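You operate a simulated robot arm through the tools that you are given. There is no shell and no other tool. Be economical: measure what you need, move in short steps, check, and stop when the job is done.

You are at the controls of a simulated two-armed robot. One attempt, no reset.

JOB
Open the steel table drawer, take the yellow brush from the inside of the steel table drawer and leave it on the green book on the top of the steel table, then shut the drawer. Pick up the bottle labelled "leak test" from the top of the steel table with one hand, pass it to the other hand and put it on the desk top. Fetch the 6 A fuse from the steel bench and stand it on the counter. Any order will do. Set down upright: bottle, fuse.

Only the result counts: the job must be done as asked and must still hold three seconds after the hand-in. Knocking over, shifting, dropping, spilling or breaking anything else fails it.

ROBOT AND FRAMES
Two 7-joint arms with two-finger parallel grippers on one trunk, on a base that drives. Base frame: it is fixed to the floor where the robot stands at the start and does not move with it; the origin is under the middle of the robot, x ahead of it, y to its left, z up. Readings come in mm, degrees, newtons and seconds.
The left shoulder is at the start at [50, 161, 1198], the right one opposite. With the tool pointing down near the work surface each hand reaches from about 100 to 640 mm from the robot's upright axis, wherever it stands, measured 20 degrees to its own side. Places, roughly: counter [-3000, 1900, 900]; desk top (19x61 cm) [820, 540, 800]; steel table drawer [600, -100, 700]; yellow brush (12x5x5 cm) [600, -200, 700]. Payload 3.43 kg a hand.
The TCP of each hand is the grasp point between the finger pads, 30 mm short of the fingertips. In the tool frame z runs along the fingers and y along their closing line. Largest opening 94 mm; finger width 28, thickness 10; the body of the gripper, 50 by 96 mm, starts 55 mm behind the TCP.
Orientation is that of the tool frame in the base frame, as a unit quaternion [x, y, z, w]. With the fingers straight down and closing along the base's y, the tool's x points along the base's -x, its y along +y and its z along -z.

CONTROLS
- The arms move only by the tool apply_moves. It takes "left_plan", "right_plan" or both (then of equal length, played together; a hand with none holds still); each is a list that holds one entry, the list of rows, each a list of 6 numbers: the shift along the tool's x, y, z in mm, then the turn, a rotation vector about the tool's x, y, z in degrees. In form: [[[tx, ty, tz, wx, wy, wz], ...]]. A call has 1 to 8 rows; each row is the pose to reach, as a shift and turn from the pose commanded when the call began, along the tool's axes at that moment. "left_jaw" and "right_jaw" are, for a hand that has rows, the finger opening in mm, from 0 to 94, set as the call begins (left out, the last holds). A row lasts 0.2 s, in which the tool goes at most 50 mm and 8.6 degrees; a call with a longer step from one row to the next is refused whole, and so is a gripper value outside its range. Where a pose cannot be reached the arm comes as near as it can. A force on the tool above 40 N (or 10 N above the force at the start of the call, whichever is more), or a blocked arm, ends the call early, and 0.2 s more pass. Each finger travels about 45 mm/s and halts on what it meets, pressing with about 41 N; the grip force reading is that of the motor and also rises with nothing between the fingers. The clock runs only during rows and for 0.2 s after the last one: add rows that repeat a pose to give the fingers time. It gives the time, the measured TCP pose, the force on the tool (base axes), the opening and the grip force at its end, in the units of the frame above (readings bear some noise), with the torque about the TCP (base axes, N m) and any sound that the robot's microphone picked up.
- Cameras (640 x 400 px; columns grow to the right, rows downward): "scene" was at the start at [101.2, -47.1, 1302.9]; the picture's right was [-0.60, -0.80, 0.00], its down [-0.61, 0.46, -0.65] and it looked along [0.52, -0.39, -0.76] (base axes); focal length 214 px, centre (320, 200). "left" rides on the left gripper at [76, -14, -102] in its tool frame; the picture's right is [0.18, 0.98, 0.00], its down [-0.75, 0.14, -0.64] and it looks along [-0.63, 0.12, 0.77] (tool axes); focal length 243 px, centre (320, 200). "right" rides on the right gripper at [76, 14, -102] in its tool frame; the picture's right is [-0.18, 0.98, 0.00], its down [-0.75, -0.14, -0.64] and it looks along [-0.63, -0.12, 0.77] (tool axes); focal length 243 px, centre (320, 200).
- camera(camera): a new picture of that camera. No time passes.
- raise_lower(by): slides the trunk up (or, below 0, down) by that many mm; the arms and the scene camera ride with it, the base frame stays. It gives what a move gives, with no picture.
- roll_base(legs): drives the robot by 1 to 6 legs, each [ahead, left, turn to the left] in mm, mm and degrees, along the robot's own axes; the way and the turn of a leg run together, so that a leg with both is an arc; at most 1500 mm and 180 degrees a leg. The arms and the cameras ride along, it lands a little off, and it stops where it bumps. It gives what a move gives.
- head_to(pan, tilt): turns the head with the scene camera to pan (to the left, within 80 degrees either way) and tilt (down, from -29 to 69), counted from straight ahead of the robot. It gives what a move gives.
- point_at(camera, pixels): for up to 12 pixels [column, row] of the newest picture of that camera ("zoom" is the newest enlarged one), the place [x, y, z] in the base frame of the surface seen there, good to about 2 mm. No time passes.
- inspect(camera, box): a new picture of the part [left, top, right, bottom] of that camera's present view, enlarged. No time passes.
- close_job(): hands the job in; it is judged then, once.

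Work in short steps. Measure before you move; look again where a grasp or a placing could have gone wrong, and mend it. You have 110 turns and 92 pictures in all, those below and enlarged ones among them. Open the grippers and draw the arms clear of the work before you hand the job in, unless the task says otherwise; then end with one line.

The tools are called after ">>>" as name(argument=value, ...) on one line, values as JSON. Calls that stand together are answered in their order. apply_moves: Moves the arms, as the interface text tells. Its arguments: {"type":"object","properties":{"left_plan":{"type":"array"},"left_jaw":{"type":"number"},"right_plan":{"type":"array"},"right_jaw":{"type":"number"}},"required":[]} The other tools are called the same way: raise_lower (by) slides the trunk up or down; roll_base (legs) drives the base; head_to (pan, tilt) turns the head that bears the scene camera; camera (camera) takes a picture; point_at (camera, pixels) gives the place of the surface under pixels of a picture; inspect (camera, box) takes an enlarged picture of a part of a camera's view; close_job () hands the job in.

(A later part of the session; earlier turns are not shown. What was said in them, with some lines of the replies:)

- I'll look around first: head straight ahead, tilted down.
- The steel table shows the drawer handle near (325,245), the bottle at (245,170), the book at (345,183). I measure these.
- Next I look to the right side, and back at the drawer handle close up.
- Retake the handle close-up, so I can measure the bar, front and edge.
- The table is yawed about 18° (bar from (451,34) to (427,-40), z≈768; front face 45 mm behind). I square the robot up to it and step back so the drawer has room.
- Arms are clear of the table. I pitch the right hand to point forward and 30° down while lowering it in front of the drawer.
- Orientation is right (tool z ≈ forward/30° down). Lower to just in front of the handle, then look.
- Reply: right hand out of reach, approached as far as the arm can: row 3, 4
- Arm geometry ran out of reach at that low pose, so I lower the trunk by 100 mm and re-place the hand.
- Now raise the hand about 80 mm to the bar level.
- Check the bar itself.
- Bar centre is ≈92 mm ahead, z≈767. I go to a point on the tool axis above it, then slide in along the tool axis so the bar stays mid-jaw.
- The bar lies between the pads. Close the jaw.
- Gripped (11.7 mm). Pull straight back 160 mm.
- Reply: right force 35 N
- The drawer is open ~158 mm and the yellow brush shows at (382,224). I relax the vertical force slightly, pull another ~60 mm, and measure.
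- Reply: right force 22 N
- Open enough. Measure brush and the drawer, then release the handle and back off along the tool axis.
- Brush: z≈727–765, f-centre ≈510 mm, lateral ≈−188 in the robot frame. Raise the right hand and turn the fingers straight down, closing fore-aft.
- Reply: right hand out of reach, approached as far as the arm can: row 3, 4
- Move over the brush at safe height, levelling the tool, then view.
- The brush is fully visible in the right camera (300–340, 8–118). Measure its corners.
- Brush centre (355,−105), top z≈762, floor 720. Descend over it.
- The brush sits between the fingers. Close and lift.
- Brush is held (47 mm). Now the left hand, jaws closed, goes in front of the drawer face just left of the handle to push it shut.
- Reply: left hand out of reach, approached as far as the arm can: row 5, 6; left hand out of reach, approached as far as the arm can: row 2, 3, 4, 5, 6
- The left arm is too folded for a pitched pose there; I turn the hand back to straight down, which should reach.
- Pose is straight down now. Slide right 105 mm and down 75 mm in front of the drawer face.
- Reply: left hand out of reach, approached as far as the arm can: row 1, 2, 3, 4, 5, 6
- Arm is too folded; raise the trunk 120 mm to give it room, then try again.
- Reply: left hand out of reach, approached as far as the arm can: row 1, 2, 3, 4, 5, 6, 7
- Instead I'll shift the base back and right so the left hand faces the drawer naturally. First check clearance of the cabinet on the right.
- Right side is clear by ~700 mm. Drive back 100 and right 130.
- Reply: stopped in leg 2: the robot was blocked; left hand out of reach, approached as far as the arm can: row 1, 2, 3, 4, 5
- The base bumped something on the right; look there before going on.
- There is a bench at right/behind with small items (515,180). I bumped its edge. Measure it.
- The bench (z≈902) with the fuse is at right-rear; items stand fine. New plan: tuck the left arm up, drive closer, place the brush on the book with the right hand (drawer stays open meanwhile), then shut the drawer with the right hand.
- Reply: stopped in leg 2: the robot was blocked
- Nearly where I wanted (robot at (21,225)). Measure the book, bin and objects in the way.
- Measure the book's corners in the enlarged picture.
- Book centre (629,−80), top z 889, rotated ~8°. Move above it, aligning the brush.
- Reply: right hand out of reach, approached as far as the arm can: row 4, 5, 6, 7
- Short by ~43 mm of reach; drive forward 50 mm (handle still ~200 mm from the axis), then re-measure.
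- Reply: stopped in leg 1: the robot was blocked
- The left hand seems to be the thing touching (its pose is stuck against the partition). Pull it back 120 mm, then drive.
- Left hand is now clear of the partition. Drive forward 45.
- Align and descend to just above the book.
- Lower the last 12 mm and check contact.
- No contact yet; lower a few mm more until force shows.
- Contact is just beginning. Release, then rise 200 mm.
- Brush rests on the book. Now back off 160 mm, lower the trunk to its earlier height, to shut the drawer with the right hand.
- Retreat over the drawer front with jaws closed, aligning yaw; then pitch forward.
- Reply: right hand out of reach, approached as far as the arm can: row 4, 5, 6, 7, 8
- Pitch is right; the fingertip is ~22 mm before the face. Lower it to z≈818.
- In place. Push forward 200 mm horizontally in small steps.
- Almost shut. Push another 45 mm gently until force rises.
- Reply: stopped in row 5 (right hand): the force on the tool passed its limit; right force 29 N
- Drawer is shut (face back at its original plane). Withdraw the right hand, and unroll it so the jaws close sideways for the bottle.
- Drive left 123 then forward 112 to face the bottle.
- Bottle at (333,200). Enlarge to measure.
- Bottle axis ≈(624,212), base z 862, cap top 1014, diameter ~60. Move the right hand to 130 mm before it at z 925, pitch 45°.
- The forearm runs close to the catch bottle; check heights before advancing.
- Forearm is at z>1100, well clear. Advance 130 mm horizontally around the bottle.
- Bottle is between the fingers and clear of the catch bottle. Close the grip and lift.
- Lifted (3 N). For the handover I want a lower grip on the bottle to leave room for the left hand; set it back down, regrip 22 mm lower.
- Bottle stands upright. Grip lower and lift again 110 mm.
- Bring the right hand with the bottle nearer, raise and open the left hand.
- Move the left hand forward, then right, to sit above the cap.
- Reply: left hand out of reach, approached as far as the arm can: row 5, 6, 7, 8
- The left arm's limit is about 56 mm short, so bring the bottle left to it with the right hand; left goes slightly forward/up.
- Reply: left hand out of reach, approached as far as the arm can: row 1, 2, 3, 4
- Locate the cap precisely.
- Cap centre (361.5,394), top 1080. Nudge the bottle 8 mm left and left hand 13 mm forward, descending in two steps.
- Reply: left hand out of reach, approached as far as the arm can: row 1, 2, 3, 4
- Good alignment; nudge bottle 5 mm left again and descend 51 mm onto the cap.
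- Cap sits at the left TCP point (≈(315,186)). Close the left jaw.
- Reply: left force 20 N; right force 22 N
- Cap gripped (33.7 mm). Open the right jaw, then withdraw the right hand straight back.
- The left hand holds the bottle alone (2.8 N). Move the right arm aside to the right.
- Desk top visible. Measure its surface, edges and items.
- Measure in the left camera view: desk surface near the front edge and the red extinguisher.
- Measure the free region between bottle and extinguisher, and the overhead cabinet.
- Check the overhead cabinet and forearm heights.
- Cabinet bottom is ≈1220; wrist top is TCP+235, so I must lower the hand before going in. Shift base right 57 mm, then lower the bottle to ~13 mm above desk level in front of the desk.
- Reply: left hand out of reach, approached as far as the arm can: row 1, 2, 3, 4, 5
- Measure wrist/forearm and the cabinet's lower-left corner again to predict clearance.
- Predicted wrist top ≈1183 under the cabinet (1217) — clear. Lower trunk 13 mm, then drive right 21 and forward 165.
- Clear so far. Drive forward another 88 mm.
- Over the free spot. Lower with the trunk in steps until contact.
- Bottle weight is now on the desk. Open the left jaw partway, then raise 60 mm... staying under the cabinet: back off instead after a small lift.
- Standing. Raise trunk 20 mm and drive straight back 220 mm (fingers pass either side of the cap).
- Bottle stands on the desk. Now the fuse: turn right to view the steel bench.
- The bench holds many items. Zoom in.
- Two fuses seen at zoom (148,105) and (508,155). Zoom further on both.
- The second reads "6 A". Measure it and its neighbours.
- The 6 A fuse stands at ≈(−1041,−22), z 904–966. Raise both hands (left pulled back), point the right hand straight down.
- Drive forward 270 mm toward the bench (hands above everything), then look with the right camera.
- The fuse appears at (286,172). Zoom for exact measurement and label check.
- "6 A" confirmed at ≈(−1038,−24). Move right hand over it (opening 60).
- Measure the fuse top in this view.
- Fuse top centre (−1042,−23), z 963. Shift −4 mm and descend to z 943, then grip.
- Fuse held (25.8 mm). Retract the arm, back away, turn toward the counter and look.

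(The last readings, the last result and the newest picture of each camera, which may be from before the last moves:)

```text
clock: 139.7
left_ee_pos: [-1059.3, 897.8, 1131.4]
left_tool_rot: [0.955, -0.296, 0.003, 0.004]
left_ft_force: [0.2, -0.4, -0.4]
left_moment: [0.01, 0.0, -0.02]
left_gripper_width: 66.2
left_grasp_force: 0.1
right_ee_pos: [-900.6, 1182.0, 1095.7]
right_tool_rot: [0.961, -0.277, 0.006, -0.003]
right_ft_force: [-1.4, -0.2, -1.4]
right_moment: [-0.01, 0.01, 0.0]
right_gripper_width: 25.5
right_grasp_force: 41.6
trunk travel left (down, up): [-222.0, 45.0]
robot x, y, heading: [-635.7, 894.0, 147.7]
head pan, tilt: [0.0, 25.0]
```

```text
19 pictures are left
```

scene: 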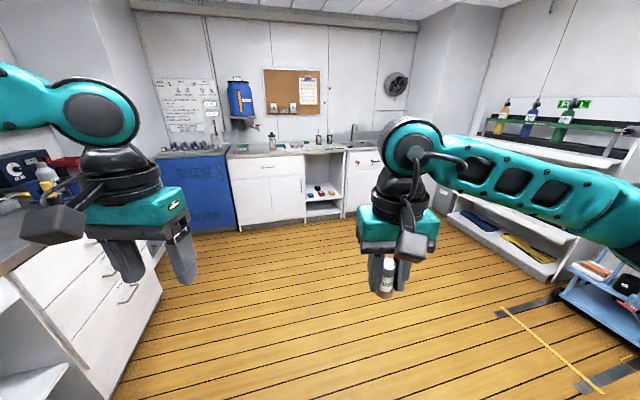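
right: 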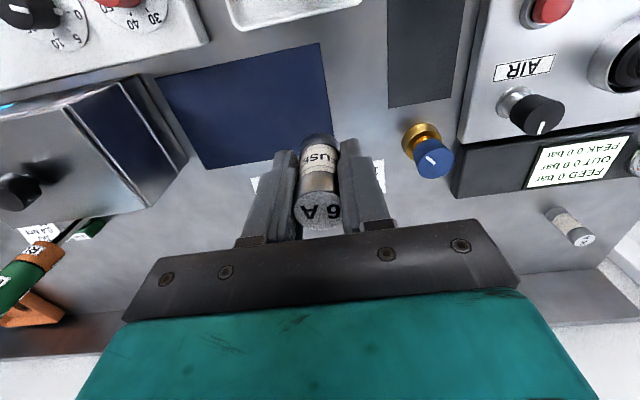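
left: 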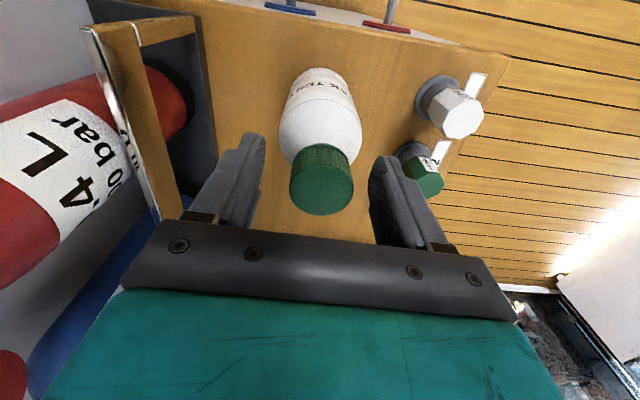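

The counter is ahead at (230–380,150). Measure it and zoom.

>>> inspect(camera="scene", box=[210, 110, 390, 230])

>>> point_at(camera="zoom", pixels=[[60, 165], [150, 155], [250, 150], [300, 145], [350, 143], [120, 142], [200, 145], [420, 135], [60, 380], [420, 140], [490, 145]])

>>> point_at(camera="scene", pixels=[[160, 290], [60, 240], [240, 225], [170, 150], [455, 205], [570, 275]])

```text
3.33 times, centred on (300, 170) of scene
```

zoom: 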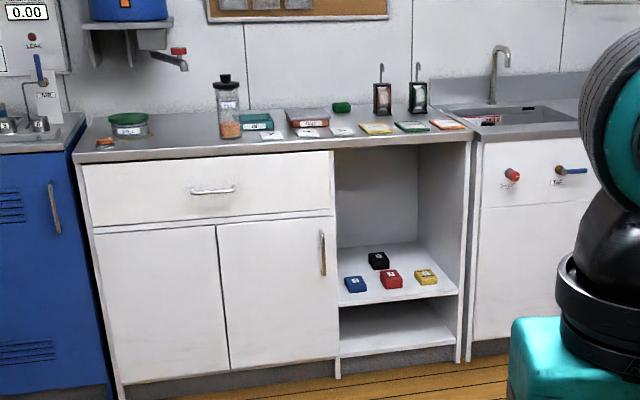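

```text
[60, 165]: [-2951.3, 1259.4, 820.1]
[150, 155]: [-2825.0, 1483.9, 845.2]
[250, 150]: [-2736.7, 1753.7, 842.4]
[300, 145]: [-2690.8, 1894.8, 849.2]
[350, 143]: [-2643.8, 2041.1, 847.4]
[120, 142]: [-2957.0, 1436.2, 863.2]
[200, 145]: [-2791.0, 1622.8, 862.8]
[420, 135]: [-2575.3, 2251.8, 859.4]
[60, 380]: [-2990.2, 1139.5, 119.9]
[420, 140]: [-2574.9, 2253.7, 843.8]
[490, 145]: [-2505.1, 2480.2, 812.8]
```

```text
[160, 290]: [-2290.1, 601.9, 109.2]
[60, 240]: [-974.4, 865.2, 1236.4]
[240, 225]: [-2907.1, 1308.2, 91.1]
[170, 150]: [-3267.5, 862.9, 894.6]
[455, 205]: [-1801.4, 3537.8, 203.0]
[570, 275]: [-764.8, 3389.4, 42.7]
```

Counter front edge line found (z 863, facing heading 162°). Turn and drive most of the way.

>>> roll_base(legs=[[0, 0, 14.4], [1350, 0, 0]])

>>> head_to(pan=0, tilt=35)

>>> camera(camera="scene")

```text
clock: 147.3
left_ee_pos: [-2322.4, 1215.0, 1130.5]
left_tool_rot: [0.984, -0.177, 0.004, 0.004]
left_ft_force: [-0.2, -0.1, 0.7]
left_moment: [0.0, -0.01, -0.05]
left_gripper_width: 66.0
left_grasp_force: 0.0
right_ee_pos: [-2236.4, 1528.3, 1095.5]
right_tool_rot: [0.987, -0.158, 0.005, -0.003]
right_ft_force: [-0.4, 0.0, -0.6]
right_moment: [0.02, 0.02, -0.02]
right_gripper_width: 25.7
right_grasp_force: 41.2
trunk travel left (down, up): [-222.0, 45.0]
robot x, y, heading: [-1912.7, 1309.4, 161.7]
head pan, tilt: [0.0, 25.0]
```

```text
clock: 148.0
left_ee_pos: [-2322.3, 1215.7, 1131.7]
left_tool_rot: [0.984, -0.176, 0.004, 0.004]
left_ft_force: [-0.4, 0.2, 0.2]
left_moment: [0.02, -0.02, -0.01]
left_gripper_width: 66.2
left_grasp_force: 0.2
right_ee_pos: [-2237.5, 1527.3, 1096.3]
right_tool_rot: [0.987, -0.158, 0.004, -0.004]
right_ft_force: [0.6, -0.4, -0.4]
right_moment: [0.0, 0.0, -0.01]
right_gripper_width: 25.8
right_grasp_force: 40.6
trunk travel left (down, up): [-222.0, 45.0]
robot x, y, heading: [-1909.5, 1310.7, 161.7]
head pan, tilt: [0.0, 35.0]
```

```text
17 pictures are left
```

scene: 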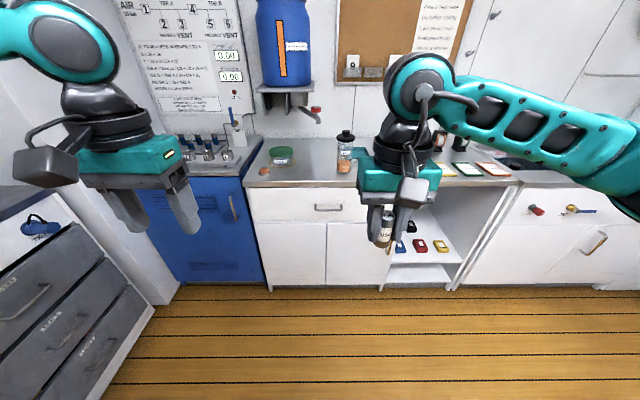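

Free spot near (312,172). Measure.

>>> point_at(camera="scene", pixels=[[312, 172], [312, 182], [312, 160], [282, 162], [345, 168], [330, 165], [370, 165], [295, 175], [30, 230]])

>>> inspect(camera="scene", box=[230, 110, 390, 210])

```text
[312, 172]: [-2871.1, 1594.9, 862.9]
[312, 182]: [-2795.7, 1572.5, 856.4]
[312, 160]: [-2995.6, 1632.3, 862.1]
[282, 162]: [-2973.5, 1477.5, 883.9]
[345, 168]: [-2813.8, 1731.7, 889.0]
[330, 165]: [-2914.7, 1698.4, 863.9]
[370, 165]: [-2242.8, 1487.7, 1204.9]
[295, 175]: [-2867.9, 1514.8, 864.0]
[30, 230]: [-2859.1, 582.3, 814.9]
```

```text
4.00 times, centred on (310, 160) of scene
```

zoom: 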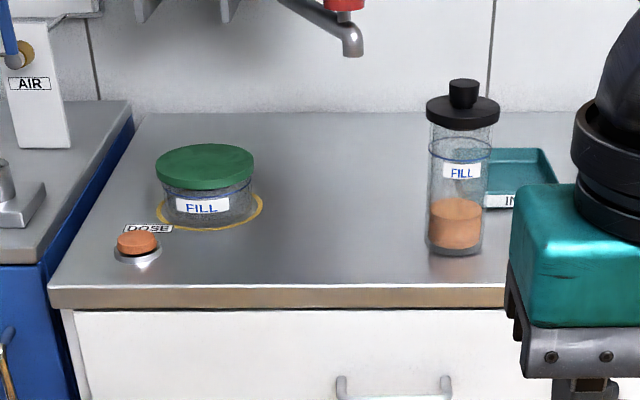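

Measure the spout and the container to verify hand clearance.

>>> point_at(camera="zoom", pixels=[[352, 45], [345, 10], [462, 90], [455, 250], [440, 250], [140, 240], [240, 215]])

```text
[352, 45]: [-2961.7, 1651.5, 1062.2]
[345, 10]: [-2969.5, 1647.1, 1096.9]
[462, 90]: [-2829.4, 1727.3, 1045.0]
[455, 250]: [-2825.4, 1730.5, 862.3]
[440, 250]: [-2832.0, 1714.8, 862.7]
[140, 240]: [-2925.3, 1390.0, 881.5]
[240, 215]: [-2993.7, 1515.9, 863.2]
```

Target spot (−2872,1540): clear of jar, container and spout. Drive left 144, forward 300 (in steps), then raise trunk slightly and extend.

>>> roll_base(legs=[[0, 144, 0], [376, 0, 0]])

>>> camera(camera="scene")

```text
clock: 151.3
left_ee_pos: [-2723.3, 1197.8, 1131.2]
left_tool_rot: [0.984, -0.176, 0.003, 0.004]
left_ft_force: [1.0, -0.2, -0.2]
left_moment: [0.04, -0.02, 0.0]
left_gripper_width: 66.0
left_grasp_force: 0.1
right_ee_pos: [-2639.5, 1511.0, 1096.2]
right_tool_rot: [0.987, -0.158, 0.005, -0.003]
right_ft_force: [-0.1, 0.2, -0.3]
right_moment: [-0.05, -0.03, 0.0]
right_gripper_width: 25.5
right_grasp_force: 41.2
trunk travel left (down, up): [-222.0, 45.0]
robot x, y, heading: [-2313.7, 1296.6, 161.5]
head pan, tilt: [0.0, 35.0]
```

```text
15 pictures are left
```

scene: 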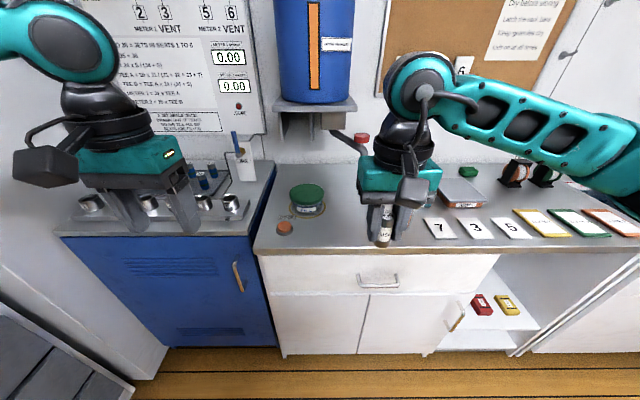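

Extend the right hand over the target at current height and check the forearm.

>>> apply_moves(right_plan=[[[-39, 8, 0, 0, 0, 0], [-78, 15, 0, 0, 0, 0], [-117, 23, 0, 0, 0, 0], [-155, 30, 0, 0, 0, 0], [-193, 38, 0, 0, 0, 0], [-230, 45, 0, 0, 0, 0]]])

>>> camera(camera="scene")

>>> camera(camera="right")

```text
clock: 152.7
left_ee_pos: [-2723.3, 1196.8, 1129.5]
left_tool_rot: [0.984, -0.176, 0.004, 0.004]
left_ft_force: [-0.3, -0.8, -0.2]
left_moment: [0.01, -0.01, -0.03]
left_gripper_width: 66.1
left_grasp_force: 0.0
right_ee_pos: [-2870.9, 1538.7, 1094.1]
right_tool_rot: [0.988, -0.157, 0.005, -0.007]
right_ft_force: [0.0, 0.0, 0.1]
right_moment: [0.01, 0.01, 0.01]
right_gripper_width: 25.5
right_grasp_force: 41.0
trunk travel left (down, up): [-222.0, 45.0]
robot x, y, heading: [-2308.5, 1294.9, 161.7]
head pan, tilt: [0.0, 35.0]
```

```text
14 pictures are left
```

scene: 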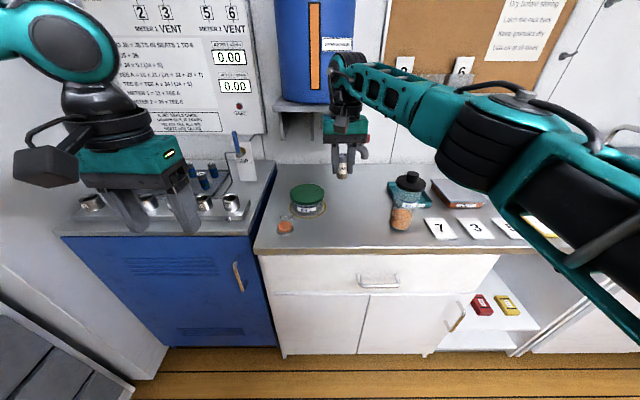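

```text
13 pictures are left
```

right: 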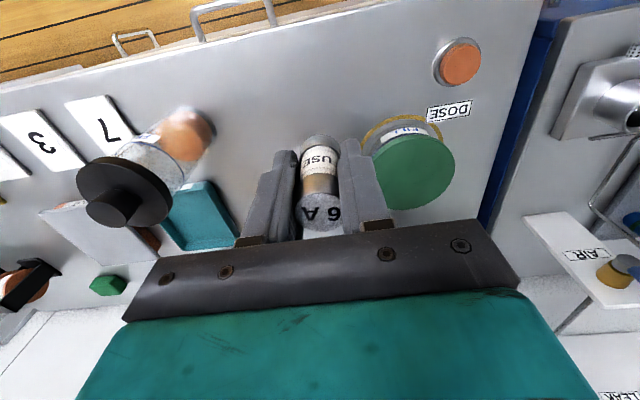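

Measure forearm position vs. the container before lowering.

>>> point_at(camera="scene", pixels=[[350, 75], [370, 95], [395, 115], [420, 110], [470, 170], [355, 110], [408, 180], [400, 215]])

```text
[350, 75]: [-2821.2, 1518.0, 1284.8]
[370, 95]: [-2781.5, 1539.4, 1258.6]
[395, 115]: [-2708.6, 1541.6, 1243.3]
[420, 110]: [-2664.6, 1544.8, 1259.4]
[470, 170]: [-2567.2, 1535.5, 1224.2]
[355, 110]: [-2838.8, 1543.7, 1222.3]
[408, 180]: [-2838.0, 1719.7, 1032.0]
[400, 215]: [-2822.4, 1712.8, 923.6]
```

Forearm runs straight back (y≈1540), well clear. Lower 180 mm, then feel for contact.

>>> apply_moves(right_plan=[[[0, 0, 35, 0, 0, 0], [0, 0, 70, 0, 0, 0], [0, 0, 105, 0, 0, 0], [0, 0, 140, 0, 0, 0], [0, 0, 165, 0, 0, 0], [0, 0, 180, 0, 0, 0], [0, 0, 183, 0, 0, 0]]])

>>> inspect(camera="scene", box=[270, 130, 430, 255])

```text
clock: 154.3
left_ee_pos: [-2723.7, 1198.6, 1130.1]
left_tool_rot: [0.984, -0.176, 0.004, 0.003]
left_ft_force: [0.4, 0.3, 0.4]
left_moment: [-0.02, 0.0, -0.01]
left_gripper_width: 65.9
left_grasp_force: 0.1
right_ee_pos: [-2869.3, 1540.9, 911.6]
right_tool_rot: [0.988, -0.157, 0.005, -0.004]
right_ft_force: [-0.4, -0.4, -1.2]
right_moment: [-0.01, -0.02, 0.04]
right_gripper_width: 25.3
right_grasp_force: 40.6
trunk travel left (down, up): [-222.0, 45.0]
robot x, y, heading: [-2311.1, 1293.8, 161.5]
head pan, tilt: [0.0, 35.0]
```

```text
3.20 times, centred on (350, 192) of scene
```

zoom: 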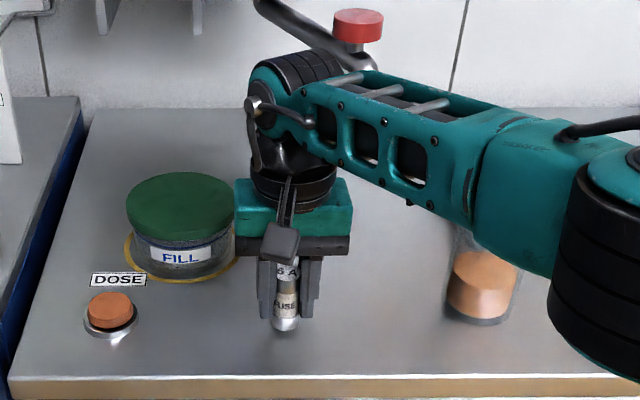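

Lower the last ~8 mm gently.

>>> apply_moves(right_plan=[[[0, 0, 4, 0, 0, 0], [0, 0, 7, 0, 0, 0], [0, 0, 8, 0, 0, 0], [0, 0, 8, 0, 0, 0]]])

```text
clock: 155.3
left_ee_pos: [-2723.4, 1198.7, 1131.6]
left_tool_rot: [0.984, -0.175, 0.004, 0.004]
left_ft_force: [-1.0, 0.5, 0.3]
left_moment: [0.0, 0.05, 0.02]
left_gripper_width: 65.9
left_grasp_force: 0.1
right_ee_pos: [-2868.2, 1541.8, 902.8]
right_tool_rot: [0.987, -0.158, 0.005, -0.004]
right_ft_force: [0.6, -0.4, -1.2]
right_moment: [0.01, 0.01, 0.0]
right_gripper_width: 25.3
right_grasp_force: 41.2
trunk travel left (down, up): [-222.0, 45.0]
robot x, y, heading: [-2312.7, 1296.5, 161.4]
head pan, tilt: [0.0, 35.0]
```

No contact yet; go down another 2–3 mm.

>>> apply_moves(right_plan=[[[0, 0, 1, 0, 0, 0], [0, 0, 2, 0, 0, 0], [0, 0, 2.5, 0, 0, 0], [0, 0, 2.5, 0, 0, 0]]])

>>> inspect(camera="scene", box=[320, 190, 380, 240])

```text
clock: 156.3
left_ee_pos: [-2721.2, 1198.0, 1131.3]
left_tool_rot: [0.984, -0.176, 0.003, 0.004]
left_ft_force: [1.0, -0.4, 0.1]
left_moment: [-0.02, 0.03, 0.0]
left_gripper_width: 66.2
left_grasp_force: 0.1
right_ee_pos: [-2868.4, 1540.3, 902.1]
right_tool_rot: [0.987, -0.158, 0.003, -0.004]
right_ft_force: [1.1, 0.5, 12.5]
right_moment: [-0.15, 0.02, 0.04]
right_gripper_width: 25.6
right_grasp_force: 41.5
trunk travel left (down, up): [-222.0, 45.0]
robot x, y, heading: [-2311.7, 1299.5, 161.6]
head pan, tilt: [0.0, 35.0]
```

```text
8.00 times, centred on (350, 215) of scene
```

zoom: 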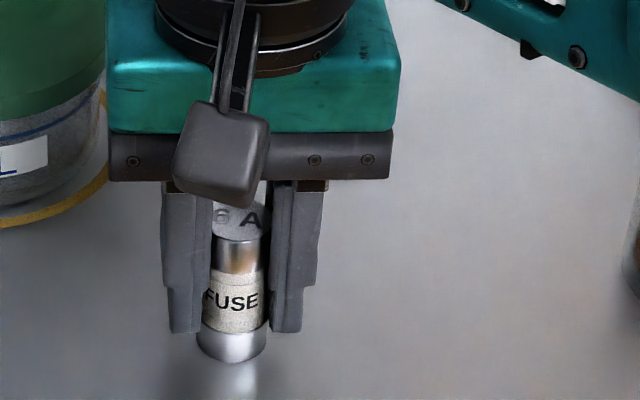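

Contact at 12.5 N. Ease up 1.5 mm, open slowly, then rise.

>>> apply_moves(right_plan=[[[0, 0, -1.5, 0, 0, 0], [0, 0, -1.5, 0, 0, 0]]])

>>> apply_moves(right_plan=[[[0, 0, 0, 0, 0, 0], [0, 0, 0, 0, 0, 0], [0, 0, 0, 0, 0, 0], [0, 0, 0, 0, 0, 0], [0, 0, -20, 0, 0, 0], [0, 0, -60, 0, 0, 0], [0, 0, -110, 0, 0, 0], [0, 0, -160, 0, 0, 0]]], right_jaw=60)

>>> inspect(camera="scene", box=[270, 130, 430, 255])

```text
clock: 156.9
left_ee_pos: [-2723.7, 1198.2, 1130.9]
left_tool_rot: [0.984, -0.176, 0.004, 0.004]
left_ft_force: [1.0, -0.2, 0.3]
left_moment: [-0.03, 0.0, 0.01]
left_gripper_width: 65.8
left_grasp_force: 0.0
right_ee_pos: [-2870.2, 1541.1, 903.1]
right_tool_rot: [0.987, -0.158, 0.005, -0.004]
right_ft_force: [-2.9, 0.6, 8.1]
right_moment: [-0.04, 0.18, -0.03]
right_gripper_width: 25.7
right_grasp_force: 40.6
trunk travel left (down, up): [-222.0, 45.0]
robot x, y, heading: [-2311.4, 1297.5, 161.5]
head pan, tilt: [0.0, 35.0]
```

```text
clock: 158.7
left_ee_pos: [-2723.3, 1197.4, 1132.3]
left_tool_rot: [0.984, -0.176, 0.004, 0.003]
left_ft_force: [-0.2, -0.3, 0.1]
left_moment: [0.02, -0.03, 0.01]
left_gripper_width: 66.2
left_grasp_force: 0.1
right_ee_pos: [-2869.2, 1540.0, 1063.0]
right_tool_rot: [0.988, -0.157, 0.005, -0.005]
right_ft_force: [-0.7, -0.8, 0.1]
right_moment: [0.0, -0.07, 0.0]
right_gripper_width: 60.2
right_grasp_force: 0.0
trunk travel left (down, up): [-222.0, 45.0]
robot x, y, heading: [-2308.3, 1296.5, 161.6]
head pan, tilt: [0.0, 35.0]
```

```text
3.20 times, centred on (350, 192) of scene
```

zoom: 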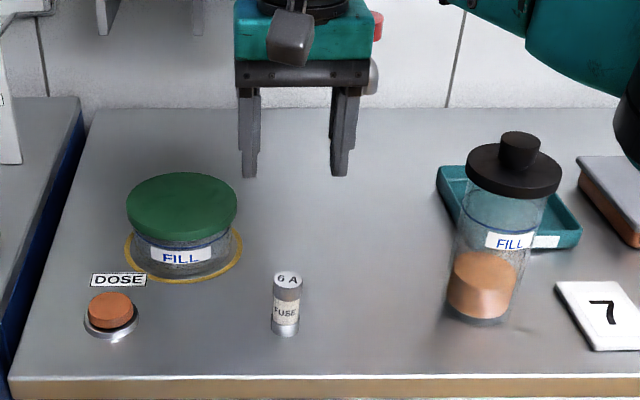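

Fuse stands upright on the counter. Draw the arm back, back off the base, and hand in.

>>> apply_moves(right_plan=[[[40, 0, -10, 0, 0, 0], [80, 0, -20, 0, 0, 0], [120, 0, -20, 0, 0, 0], [160, 0, -20, 0, 0, 0], [200, 0, -20, 0, 0, 0]]], right_jaw=90)

>>> roll_base(legs=[[-250, 0, 0]])

>>> camera(camera="scene")

```text
clock: 159.9
left_ee_pos: [-2723.2, 1198.6, 1131.9]
left_tool_rot: [0.984, -0.176, 0.004, 0.005]
left_ft_force: [-0.2, -0.7, -0.4]
left_moment: [-0.02, 0.01, -0.02]
left_gripper_width: 66.0
left_grasp_force: 0.1
right_ee_pos: [-2679.7, 1477.8, 1083.0]
right_tool_rot: [0.987, -0.158, 0.005, -0.005]
right_ft_force: [0.0, -0.2, 0.8]
right_moment: [-0.01, -0.03, -0.07]
right_gripper_width: 90.4
right_grasp_force: 0.1
trunk travel left (down, up): [-222.0, 45.0]
robot x, y, heading: [-2310.7, 1294.2, 161.9]
head pan, tilt: [0.0, 35.0]
```

```text
clock: 161.8
left_ee_pos: [-2484.8, 1118.8, 1131.1]
left_tool_rot: [0.984, -0.175, 0.004, 0.004]
left_ft_force: [-0.4, -0.7, -0.2]
left_moment: [0.01, -0.03, 0.0]
left_gripper_width: 66.1
left_grasp_force: 0.1
right_ee_pos: [-2442.9, 1400.0, 1084.2]
right_tool_rot: [0.988, -0.157, 0.004, -0.003]
right_ft_force: [1.1, -0.3, -0.3]
right_moment: [-0.02, 0.0, 0.0]
right_gripper_width: 90.0
right_grasp_force: 0.1
trunk travel left (down, up): [-222.0, 45.0]
robot x, y, heading: [-2073.9, 1216.1, 161.8]
head pan, tilt: [0.0, 35.0]
```

```text
9 pictures are left
```

scene: 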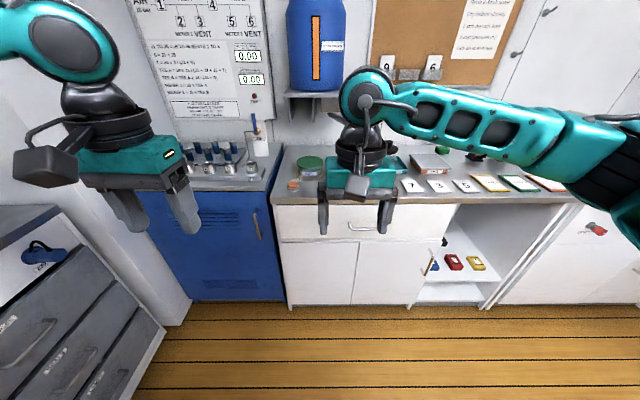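

Hands are open and clear, and every item was seen in its place after it was released. I hand the job in.

>>> close_job()

```text
The job is handed in.
```

The job is handed in: the brush is on the green book with the drawer shut, the leak test bottle stands on the desk top after passing from the right hand to the left, and the 6 A fuse stands upright on the counter. On the way the base was blocked three times, most likely by the edge of the steel bench once and by the left hand touching the partition twice. I saw nothing knocked over in the pictures that followed, but I did not go back and re-check every surface before handing in.
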